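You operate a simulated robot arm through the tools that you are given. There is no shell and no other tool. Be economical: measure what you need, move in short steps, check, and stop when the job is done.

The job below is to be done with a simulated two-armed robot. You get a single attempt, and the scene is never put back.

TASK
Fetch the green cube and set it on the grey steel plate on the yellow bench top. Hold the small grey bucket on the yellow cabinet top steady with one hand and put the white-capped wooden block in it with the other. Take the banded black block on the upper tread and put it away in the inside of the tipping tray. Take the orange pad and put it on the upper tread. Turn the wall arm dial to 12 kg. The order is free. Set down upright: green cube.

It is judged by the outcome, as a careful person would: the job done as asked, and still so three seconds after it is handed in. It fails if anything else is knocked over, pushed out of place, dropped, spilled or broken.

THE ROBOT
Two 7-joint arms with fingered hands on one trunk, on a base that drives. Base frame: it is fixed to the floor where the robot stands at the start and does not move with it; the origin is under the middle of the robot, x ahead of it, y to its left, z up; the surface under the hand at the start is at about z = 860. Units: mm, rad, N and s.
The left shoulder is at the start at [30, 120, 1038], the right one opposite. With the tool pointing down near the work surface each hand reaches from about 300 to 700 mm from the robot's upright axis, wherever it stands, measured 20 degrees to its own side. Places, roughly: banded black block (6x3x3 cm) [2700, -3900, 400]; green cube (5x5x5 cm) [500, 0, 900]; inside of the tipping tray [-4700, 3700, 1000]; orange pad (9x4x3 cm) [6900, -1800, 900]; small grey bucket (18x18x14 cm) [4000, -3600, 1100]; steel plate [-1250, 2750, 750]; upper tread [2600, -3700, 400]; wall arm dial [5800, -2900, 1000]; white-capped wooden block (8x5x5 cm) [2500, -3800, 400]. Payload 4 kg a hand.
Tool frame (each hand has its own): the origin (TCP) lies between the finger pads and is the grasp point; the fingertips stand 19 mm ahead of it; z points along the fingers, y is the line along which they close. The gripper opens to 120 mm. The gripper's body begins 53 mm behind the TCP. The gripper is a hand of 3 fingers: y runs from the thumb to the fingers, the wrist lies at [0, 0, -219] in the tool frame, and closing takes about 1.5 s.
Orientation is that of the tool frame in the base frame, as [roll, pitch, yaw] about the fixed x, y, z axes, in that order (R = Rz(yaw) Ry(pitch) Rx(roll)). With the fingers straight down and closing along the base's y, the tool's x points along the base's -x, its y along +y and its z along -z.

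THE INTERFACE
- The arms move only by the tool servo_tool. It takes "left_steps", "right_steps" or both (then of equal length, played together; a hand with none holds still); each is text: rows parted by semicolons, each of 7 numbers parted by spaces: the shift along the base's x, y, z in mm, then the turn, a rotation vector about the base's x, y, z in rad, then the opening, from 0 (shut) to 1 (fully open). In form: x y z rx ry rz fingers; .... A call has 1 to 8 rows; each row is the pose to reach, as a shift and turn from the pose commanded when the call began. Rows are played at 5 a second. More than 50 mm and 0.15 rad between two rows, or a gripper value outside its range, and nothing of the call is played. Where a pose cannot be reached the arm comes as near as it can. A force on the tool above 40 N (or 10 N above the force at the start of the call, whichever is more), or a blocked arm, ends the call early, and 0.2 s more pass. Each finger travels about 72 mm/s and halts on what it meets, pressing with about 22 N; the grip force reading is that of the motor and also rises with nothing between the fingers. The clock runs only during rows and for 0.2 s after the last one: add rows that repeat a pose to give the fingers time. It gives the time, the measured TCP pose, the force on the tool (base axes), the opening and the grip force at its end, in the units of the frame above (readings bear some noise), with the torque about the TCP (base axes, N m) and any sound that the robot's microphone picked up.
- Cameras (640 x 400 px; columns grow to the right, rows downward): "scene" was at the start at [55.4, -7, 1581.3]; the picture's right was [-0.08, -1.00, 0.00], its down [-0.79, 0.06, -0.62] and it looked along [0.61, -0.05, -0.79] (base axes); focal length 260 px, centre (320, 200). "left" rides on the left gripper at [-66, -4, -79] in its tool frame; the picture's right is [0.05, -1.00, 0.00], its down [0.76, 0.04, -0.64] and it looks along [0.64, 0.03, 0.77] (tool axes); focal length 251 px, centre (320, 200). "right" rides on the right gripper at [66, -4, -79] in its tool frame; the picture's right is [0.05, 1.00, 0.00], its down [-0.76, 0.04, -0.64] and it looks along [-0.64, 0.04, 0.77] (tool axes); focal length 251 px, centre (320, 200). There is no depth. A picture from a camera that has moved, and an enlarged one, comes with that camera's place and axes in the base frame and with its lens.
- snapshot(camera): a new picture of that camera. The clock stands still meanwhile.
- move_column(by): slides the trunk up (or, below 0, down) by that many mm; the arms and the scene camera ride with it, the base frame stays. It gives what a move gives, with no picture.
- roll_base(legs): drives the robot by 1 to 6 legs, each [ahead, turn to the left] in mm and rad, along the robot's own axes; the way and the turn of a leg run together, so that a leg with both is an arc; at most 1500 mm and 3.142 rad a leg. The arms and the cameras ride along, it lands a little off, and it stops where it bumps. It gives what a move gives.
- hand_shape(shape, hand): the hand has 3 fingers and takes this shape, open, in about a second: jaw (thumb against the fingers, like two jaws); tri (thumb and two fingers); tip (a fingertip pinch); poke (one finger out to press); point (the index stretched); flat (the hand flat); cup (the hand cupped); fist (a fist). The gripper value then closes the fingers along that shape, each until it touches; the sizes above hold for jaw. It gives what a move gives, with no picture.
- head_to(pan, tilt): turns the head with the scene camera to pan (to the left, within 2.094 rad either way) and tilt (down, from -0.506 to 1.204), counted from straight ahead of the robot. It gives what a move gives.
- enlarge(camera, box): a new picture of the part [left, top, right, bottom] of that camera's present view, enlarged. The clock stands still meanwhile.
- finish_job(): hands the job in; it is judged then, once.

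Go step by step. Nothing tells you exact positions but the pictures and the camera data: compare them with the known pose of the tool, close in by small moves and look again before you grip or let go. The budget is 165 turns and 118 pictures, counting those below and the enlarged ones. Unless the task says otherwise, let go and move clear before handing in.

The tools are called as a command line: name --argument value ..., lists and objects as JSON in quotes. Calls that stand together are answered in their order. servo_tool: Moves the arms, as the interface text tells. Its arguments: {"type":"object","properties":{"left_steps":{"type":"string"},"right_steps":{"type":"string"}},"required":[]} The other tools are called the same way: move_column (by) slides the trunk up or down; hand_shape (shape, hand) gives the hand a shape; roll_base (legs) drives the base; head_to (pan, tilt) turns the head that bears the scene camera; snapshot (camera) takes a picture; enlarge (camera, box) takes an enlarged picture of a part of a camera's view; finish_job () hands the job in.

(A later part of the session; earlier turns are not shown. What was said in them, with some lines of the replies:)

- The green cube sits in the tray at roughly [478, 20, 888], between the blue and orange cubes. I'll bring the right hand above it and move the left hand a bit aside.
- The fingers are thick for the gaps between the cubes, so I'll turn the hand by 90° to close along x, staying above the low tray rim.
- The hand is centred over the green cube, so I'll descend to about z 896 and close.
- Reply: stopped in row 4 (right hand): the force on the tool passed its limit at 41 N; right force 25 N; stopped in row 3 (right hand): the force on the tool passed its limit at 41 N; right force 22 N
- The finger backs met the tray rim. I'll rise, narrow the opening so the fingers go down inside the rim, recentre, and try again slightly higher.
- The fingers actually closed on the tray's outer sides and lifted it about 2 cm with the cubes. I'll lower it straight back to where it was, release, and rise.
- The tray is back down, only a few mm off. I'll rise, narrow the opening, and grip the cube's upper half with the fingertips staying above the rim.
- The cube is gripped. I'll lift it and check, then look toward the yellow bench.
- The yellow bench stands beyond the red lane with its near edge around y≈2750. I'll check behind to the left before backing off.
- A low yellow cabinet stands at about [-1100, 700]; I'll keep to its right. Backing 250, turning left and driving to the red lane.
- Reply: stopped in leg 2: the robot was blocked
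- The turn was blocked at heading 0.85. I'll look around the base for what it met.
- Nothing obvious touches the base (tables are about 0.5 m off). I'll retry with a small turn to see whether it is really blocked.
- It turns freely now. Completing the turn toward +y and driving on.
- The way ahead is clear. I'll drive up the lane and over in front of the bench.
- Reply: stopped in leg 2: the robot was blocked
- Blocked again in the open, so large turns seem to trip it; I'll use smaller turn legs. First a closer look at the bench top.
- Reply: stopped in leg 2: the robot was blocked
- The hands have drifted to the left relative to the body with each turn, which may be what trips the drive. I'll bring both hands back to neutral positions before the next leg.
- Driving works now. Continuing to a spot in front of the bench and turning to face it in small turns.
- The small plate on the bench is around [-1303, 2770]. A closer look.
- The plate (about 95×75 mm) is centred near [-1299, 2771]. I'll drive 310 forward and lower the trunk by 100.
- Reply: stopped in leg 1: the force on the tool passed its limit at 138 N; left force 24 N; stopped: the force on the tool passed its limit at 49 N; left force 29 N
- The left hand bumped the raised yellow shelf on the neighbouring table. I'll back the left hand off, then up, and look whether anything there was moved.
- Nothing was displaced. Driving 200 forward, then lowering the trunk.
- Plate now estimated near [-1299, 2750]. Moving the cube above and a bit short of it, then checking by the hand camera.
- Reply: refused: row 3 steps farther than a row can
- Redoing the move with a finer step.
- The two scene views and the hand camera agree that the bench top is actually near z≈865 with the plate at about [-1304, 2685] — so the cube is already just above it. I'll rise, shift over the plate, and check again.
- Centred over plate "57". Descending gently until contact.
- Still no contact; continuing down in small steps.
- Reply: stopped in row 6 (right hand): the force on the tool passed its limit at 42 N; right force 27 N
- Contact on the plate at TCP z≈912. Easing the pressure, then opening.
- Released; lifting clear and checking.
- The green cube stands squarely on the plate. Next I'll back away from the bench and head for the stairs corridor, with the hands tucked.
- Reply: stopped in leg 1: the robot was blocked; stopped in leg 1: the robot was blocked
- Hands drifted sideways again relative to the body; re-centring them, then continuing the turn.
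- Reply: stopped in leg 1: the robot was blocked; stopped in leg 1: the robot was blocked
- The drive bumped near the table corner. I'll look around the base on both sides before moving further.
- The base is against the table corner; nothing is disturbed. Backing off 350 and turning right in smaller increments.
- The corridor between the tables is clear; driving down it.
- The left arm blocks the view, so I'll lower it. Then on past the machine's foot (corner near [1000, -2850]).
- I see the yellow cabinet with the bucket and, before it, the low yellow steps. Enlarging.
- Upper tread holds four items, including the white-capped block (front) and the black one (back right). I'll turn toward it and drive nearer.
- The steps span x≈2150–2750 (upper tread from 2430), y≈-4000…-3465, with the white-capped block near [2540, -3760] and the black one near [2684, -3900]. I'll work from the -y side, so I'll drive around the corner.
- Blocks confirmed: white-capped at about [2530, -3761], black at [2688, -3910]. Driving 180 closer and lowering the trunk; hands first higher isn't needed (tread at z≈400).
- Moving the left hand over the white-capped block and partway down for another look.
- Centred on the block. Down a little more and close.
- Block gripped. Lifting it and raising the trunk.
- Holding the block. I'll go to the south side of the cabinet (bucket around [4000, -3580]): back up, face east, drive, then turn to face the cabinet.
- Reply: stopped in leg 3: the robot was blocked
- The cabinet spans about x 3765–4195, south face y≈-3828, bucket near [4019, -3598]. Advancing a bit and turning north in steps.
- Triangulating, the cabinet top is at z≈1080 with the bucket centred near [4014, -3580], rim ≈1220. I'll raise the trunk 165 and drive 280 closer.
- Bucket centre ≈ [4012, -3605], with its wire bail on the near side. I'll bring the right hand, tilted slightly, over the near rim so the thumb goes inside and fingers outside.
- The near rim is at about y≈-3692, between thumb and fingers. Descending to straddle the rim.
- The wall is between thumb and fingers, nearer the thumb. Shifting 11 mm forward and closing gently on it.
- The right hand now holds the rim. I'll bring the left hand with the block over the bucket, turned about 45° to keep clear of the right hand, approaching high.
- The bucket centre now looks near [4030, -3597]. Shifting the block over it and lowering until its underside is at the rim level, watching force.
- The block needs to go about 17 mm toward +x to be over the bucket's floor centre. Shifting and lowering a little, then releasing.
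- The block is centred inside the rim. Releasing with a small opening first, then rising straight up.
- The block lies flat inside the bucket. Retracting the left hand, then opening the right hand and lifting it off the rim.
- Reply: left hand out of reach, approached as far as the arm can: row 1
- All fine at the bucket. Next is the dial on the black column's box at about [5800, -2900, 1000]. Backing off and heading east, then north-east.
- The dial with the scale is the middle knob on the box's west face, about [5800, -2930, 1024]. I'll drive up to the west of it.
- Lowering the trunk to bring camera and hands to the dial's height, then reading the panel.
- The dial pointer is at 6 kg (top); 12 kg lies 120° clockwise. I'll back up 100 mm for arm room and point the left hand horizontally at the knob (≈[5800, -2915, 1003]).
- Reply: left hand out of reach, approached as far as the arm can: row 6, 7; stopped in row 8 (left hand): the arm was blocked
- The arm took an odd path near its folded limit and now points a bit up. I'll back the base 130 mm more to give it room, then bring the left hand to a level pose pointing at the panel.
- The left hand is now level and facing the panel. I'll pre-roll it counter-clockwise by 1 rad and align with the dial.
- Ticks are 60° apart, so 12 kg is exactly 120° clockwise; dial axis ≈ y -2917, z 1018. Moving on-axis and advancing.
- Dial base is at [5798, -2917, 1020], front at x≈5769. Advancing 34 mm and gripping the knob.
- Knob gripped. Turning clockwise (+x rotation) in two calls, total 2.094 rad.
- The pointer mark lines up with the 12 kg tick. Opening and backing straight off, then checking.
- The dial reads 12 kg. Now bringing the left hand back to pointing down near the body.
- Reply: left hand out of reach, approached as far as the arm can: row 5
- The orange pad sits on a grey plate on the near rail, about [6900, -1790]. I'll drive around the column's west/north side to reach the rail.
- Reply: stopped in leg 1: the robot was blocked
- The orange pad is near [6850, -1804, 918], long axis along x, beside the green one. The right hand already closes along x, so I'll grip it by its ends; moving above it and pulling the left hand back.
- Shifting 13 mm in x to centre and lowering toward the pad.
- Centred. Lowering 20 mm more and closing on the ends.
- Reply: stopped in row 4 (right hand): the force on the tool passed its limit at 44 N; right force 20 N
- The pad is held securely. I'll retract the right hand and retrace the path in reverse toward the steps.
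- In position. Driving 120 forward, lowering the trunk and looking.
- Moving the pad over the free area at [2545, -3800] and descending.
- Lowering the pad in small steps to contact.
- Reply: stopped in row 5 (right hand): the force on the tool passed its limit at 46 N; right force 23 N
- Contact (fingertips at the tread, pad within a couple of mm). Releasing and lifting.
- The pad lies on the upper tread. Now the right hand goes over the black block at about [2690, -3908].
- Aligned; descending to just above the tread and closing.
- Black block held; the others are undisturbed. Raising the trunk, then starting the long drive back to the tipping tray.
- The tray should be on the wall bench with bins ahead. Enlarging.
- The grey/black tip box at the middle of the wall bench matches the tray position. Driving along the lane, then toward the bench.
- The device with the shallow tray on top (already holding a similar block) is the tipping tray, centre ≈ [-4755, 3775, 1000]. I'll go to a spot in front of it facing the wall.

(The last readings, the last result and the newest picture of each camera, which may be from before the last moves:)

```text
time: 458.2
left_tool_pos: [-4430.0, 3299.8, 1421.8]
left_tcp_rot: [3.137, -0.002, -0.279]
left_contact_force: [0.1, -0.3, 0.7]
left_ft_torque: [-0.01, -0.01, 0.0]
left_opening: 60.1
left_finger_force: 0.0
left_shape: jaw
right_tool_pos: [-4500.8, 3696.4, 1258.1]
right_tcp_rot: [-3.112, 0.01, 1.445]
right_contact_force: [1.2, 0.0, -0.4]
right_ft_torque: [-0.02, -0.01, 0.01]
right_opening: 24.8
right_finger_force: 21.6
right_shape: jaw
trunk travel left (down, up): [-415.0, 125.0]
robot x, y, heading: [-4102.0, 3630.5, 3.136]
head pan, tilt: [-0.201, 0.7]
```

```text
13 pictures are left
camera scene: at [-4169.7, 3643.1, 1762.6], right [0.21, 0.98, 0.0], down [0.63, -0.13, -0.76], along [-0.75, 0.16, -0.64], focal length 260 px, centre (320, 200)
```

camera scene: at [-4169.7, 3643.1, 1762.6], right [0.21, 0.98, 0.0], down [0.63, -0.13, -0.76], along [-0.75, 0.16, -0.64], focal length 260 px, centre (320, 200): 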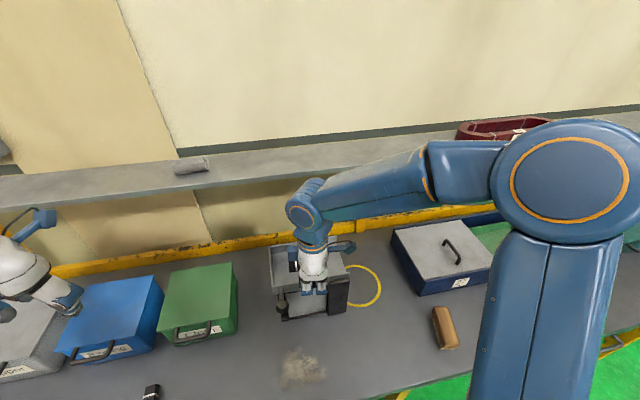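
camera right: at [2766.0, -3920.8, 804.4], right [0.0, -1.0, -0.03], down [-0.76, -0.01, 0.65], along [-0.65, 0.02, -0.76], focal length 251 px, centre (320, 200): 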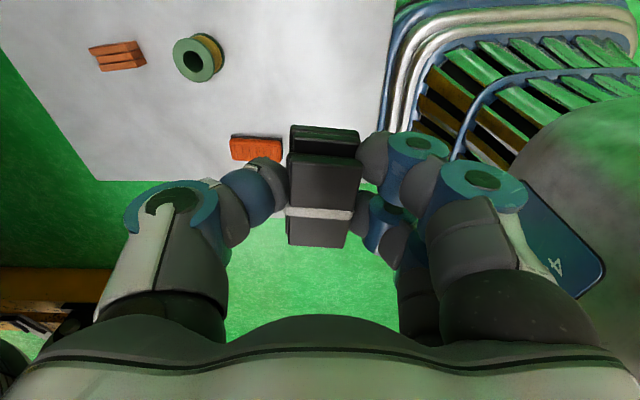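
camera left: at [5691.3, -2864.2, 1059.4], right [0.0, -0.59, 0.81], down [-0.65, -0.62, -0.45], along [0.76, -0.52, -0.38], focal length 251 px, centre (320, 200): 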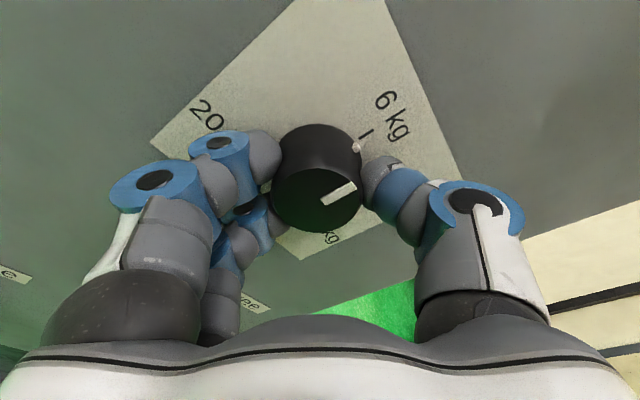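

The tray is roughly at [-4735…-4750, 3730…3770]. Moving the right hand partway and looking with its camera.

servo_tool --right_steps "-35 10 -10 0 0 0 0.1;-70 20 -25 0 0 0 0.1;-105 30 -40 0 0 0 0.1;-140 38 -58 0 0 0 0.1;-140 38 -58 0 0 0 0.1"

snapshot --camera "right"

```text
time: 459.4
left_tool_pos: [-4428.7, 3299.2, 1422.3]
left_tcp_rot: [3.137, 0.002, -0.28]
left_contact_force: [1.1, 0.8, 0.0]
left_ft_torque: [0.0, 0.0, 0.03]
left_opening: 59.8
left_finger_force: 0.0
left_shape: jaw
right_tool_pos: [-4643.8, 3731.6, 1199.9]
right_tcp_rot: [-3.114, 0.01, 1.445]
right_contact_force: [0.5, -0.4, -0.4]
right_ft_torque: [0.02, -0.02, -0.02]
right_opening: 24.7
right_finger_force: 22.3
right_shape: jaw
trunk travel left (down, up): [-415.0, 125.0]
robot x, y, heading: [-4107.8, 3625.7, 3.135]
head pan, tilt: [-0.201, 0.7]
```

```text
12 pictures are left
camera right: at [-4636.6, 3799.6, 1278.0], right [1.0, -0.07, -0.03], down [-0.04, -0.76, 0.65], along [-0.07, -0.65, -0.76], focal length 251 px, centre (320, 200)
```

right: 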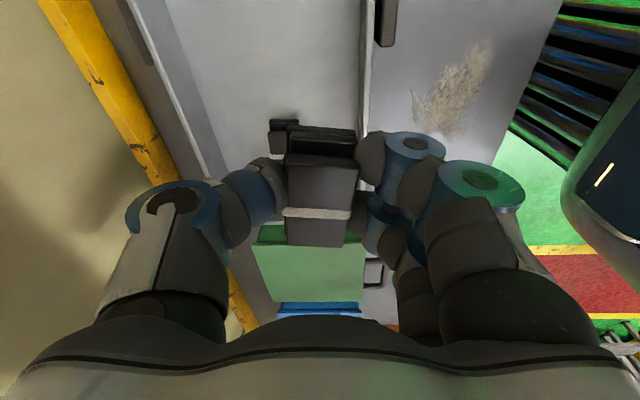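

The tray floor seems near z≈1012, spanning about x -4775…-4607, y 3585…3865, with the existing block near [-4688, 3689]. I'll target [-4690, 3775] beside it.

servo_tool --right_steps "-15 15 0 0 0 0 0.1;-30 30 0 0 0 0 0.1;-46 43 -10 0 0 0 0.1;-46 43 -45 0 0 0 0.1;-46 43 -80 0 0 0 0.1;-46 43 -105 0 0 0 0.1;-46 43 -105 0 0 0 0.1"

snapshot --camera "right"

enlarge --camera "scene" --box '[230, 200, 400, 340]'

```text
time: 461.1
left_tool_pos: [-4430.1, 3299.6, 1422.1]
left_tcp_rot: [3.138, 0.001, -0.278]
left_contact_force: [-0.2, -0.3, -0.6]
left_ft_torque: [0.02, 0.01, 0.01]
left_opening: 60.2
left_finger_force: 0.0
left_shape: jaw
right_tool_pos: [-4687.1, 3778.5, 1094.5]
right_tcp_rot: [-3.113, 0.011, 1.445]
right_contact_force: [0.0, -0.1, -1.2]
right_ft_torque: [0.0, -0.01, -0.02]
right_opening: 24.5
right_finger_force: 22.3
right_shape: jaw
trunk travel left (down, up): [-415.0, 125.0]
robot x, y, heading: [-4103.8, 3621.4, 3.136]
head pan, tilt: [-0.201, 0.7]
```

```text
11 pictures are left
camera right: at [-4681.1, 3844.1, 1172.9], right [1.0, -0.07, -0.03], down [-0.04, -0.76, 0.65], along [-0.07, -0.65, -0.76], focal length 251 px, centre (320, 200)
```

right: 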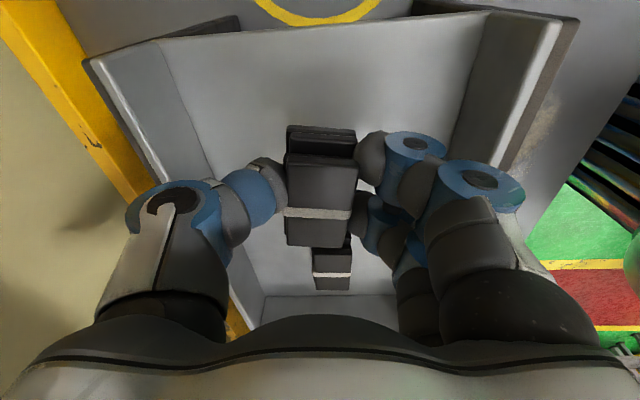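

```text
2.86 times, centred on (315, 270) of scene
camera zoom: at [-4168.7, 3643.1, 1762.6], right [0.21, 0.98, 0.0], down [0.63, -0.13, -0.76], along [-0.75, 0.16, -0.64], focal length 742 px, centre (334, 0)
```

zoom: 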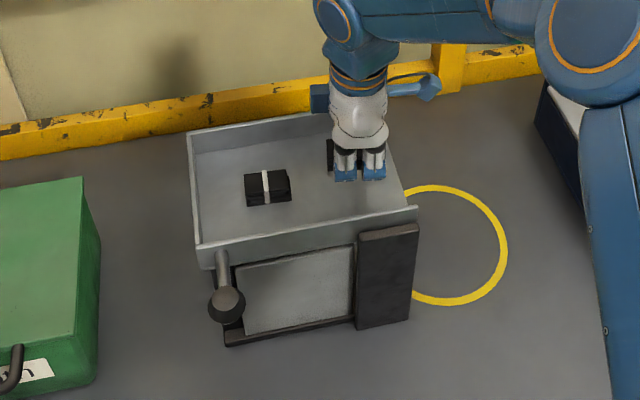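

Good view: the tray's +y end is open at about y≈3824, so I'll shift 22 mm inward and lower gently.

servo_tool --right_steps "0 -11 0 0 0 0 0.1;0 -22 -10 0 0 0 0.1;0 -22 -25 0 0 0 0.1;0 -22 -38 0 0 0 0.1;0 -22 -38 0 0 0 0.1"

snapshot --camera "right"

```text
time: 462.2
left_tool_pos: [-4428.2, 3299.1, 1421.7]
left_tcp_rot: [3.137, 0.002, -0.278]
left_contact_force: [-0.6, -0.6, -0.3]
left_ft_torque: [-0.03, -0.01, -0.04]
left_opening: 59.9
left_finger_force: 0.0
left_shape: jaw
right_tool_pos: [-4688.6, 3756.1, 1060.3]
right_tcp_rot: [-3.108, 0.013, 1.445]
right_contact_force: [-0.8, 1.9, 26.2]
right_ft_torque: [-0.04, -0.03, -0.02]
right_opening: 26.5
right_finger_force: 21.6
right_shape: jaw
trunk travel left (down, up): [-415.0, 125.0]
robot x, y, heading: [-4107.1, 3625.8, 3.13]
head pan, tilt: [-0.201, 0.7]
```

```text
9 pictures are left
camera right: at [-4681.1, 3823.5, 1138.4], right [1.0, -0.07, -0.03], down [-0.03, -0.76, 0.65], along [-0.07, -0.65, -0.76], focal length 251 px, centre (320, 200)
```

right: 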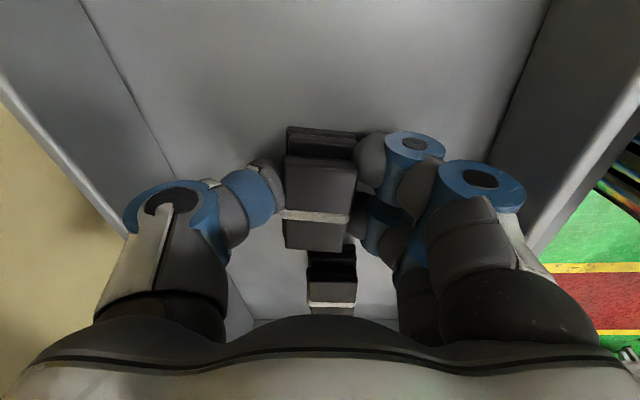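

Contact with the tray floor, evenly loaded. Easing 3 mm, opening a little, and lifting straight up.

servo_tool --right_steps "0 0 2 0 0 0 0.1;0 0 3 0 0 0 0.25;0 0 3 0 0 0 0.4;0 0 3 0 0 0 0.5;0 0 3 0 0 0 0.5;0 0 25 0 0 0 0.5;0 0 65 0 0 0 0.5;0 0 110 0 0 0 0.5"

servo_tool --right_steps "20 0 30 0 0 0 0.5;60 0 40 0 0 0 0.5;105 -10 40 0 0 0 0.5;150 -20 40 0 0 0 0.5;195 -30 40 0 0 0 0.5;230 -40 40 0 0 0 0.5"

enlarge --camera "scene" --box '[230, 200, 400, 340]'

```text
time: 464.1
left_tool_pos: [-4429.2, 3297.8, 1421.6]
left_tcp_rot: [3.139, 0.003, -0.279]
left_contact_force: [0.4, -0.4, -0.5]
left_ft_torque: [0.0, 0.0, 0.0]
left_opening: 59.7
left_finger_force: 0.0
left_shape: jaw
right_tool_pos: [-4685.0, 3755.9, 1165.3]
right_tcp_rot: [-3.113, 0.01, 1.444]
right_contact_force: [0.0, 0.1, -0.8]
right_ft_torque: [0.02, 0.03, 0.03]
right_opening: 59.6
right_finger_force: 0.0
right_shape: jaw
trunk travel left (down, up): [-415.0, 125.0]
robot x, y, heading: [-4104.4, 3624.7, 3.135]
head pan, tilt: [-0.201, 0.7]
```

```text
time: 465.4
left_tool_pos: [-4428.1, 3299.2, 1422.4]
left_tcp_rot: [3.138, 0.002, -0.28]
left_contact_force: [0.7, 0.8, 0.2]
left_ft_torque: [0.01, -0.01, -0.02]
left_opening: 60.0
left_finger_force: 0.1
left_shape: jaw
right_tool_pos: [-4452.9, 3715.3, 1203.5]
right_tcp_rot: [-3.114, 0.011, 1.444]
right_contact_force: [0.2, 0.3, 0.2]
right_ft_torque: [-0.01, 0.02, -0.01]
right_opening: 59.6
right_finger_force: 0.1
right_shape: jaw
trunk travel left (down, up): [-415.0, 125.0]
robot x, y, heading: [-4107.3, 3627.6, 3.134]
head pan, tilt: [-0.201, 0.7]
```

```text
2.86 times, centred on (315, 270) of scene
camera zoom: at [-4167.9, 3642.8, 1762.6], right [0.21, 0.98, 0.0], down [0.63, -0.13, -0.77], along [-0.75, 0.16, -0.64], focal length 742 px, centre (334, 0)
```

zoom: 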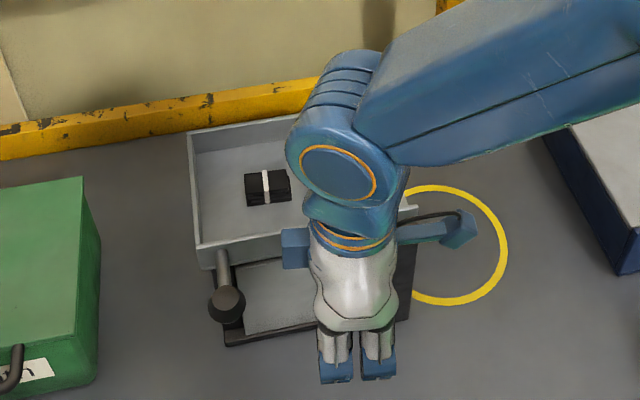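

The hand blocks the view; backing the base off and taking a final look.

roll_base --legs '[[-300, 0]]'

servo_tool --right_steps "20 40 0 0 0 0 0.5;20 80 0 0 0 0 0.5;20 120 0 0 0 0 0.5;20 160 0 0 0 0 0.5;20 160 0 0 0 0 0.5"

enlarge --camera "scene" --box '[200, 100, 440, 280]'

```text
time: 467.5
left_tool_pos: [-4129.9, 3298.3, 1421.8]
left_tcp_rot: [3.137, 0.001, -0.283]
left_contact_force: [0.6, 0.3, 0.4]
left_ft_torque: [0.0, 0.02, 0.02]
left_opening: 60.0
left_finger_force: 0.0
left_shape: jaw
right_tool_pos: [-4154.0, 3715.0, 1203.3]
right_tcp_rot: [-3.114, 0.011, 1.441]
right_contact_force: [0.5, -0.1, 0.2]
right_ft_torque: [-0.02, 0.01, 0.0]
right_opening: 59.4
right_finger_force: 0.1
right_shape: jaw
trunk travel left (down, up): [-415.0, 125.0]
robot x, y, heading: [-3804.9, 3624.4, 3.125]
head pan, tilt: [-0.201, 0.7]
```

```text
time: 468.7
left_tool_pos: [-4131.4, 3297.7, 1420.5]
left_tcp_rot: [3.139, 0.001, -0.282]
left_contact_force: [-0.2, -0.1, -0.2]
left_ft_torque: [0.01, -0.01, 0.03]
left_opening: 60.0
left_finger_force: 0.0
left_shape: jaw
right_tool_pos: [-4134.7, 3873.8, 1205.3]
right_tcp_rot: [-3.114, 0.011, 1.443]
right_contact_force: [0.3, -0.6, -0.5]
right_ft_torque: [0.01, 0.0, 0.01]
right_opening: 59.4
right_finger_force: 0.1
right_shape: jaw
trunk travel left (down, up): [-415.0, 125.0]
robot x, y, heading: [-3806.3, 3624.4, 3.133]
head pan, tilt: [-0.201, 0.7]
```

```text
2.22 times, centred on (320, 190) of scene
camera zoom: at [-3869.7, 3639.9, 1762.6], right [0.21, 0.98, 0.0], down [0.63, -0.14, -0.76], along [-0.75, 0.16, -0.64], focal length 577 px, centre (320, 222)
```

zoom: 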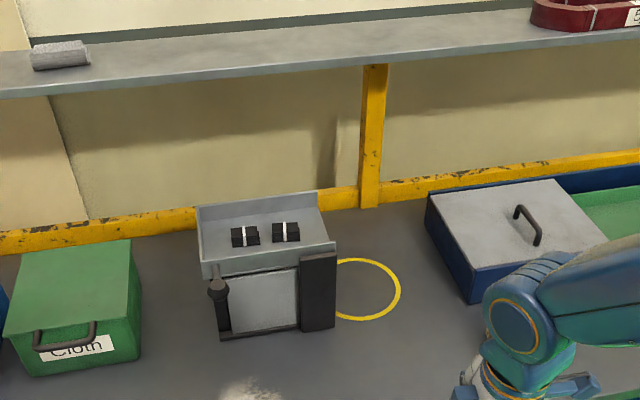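

Both blocks sit in the tray and nothing around them was disturbed. All five parts are done and the hands are clear, so I'm handing the job in.

finish_job

```text
The job is handed in.
```

All five parts are done and handed in:
- **Green cube:** it stands upright on the steel plate.
- **White-capped block:** it is in the bucket, which I held by the rim while putting it in.
- **Wall arm dial:** it points to 12 kg.
- **Orange pad:** it lies on the upper tread.
- **Banded black block:** it is in the tipping tray, next to a similar block that was already there.

Things that got touched:
- **Cube's tray:** I lifted it about 2 cm by mistake and set it back a few mm off.
- **First table:** the base bumped its corner.
- **Shelf by the yellow bench:** the left hand hit it, but I saw nothing displaced.
- **Bucket:** it shifted about 1 cm when I gripped the rim.
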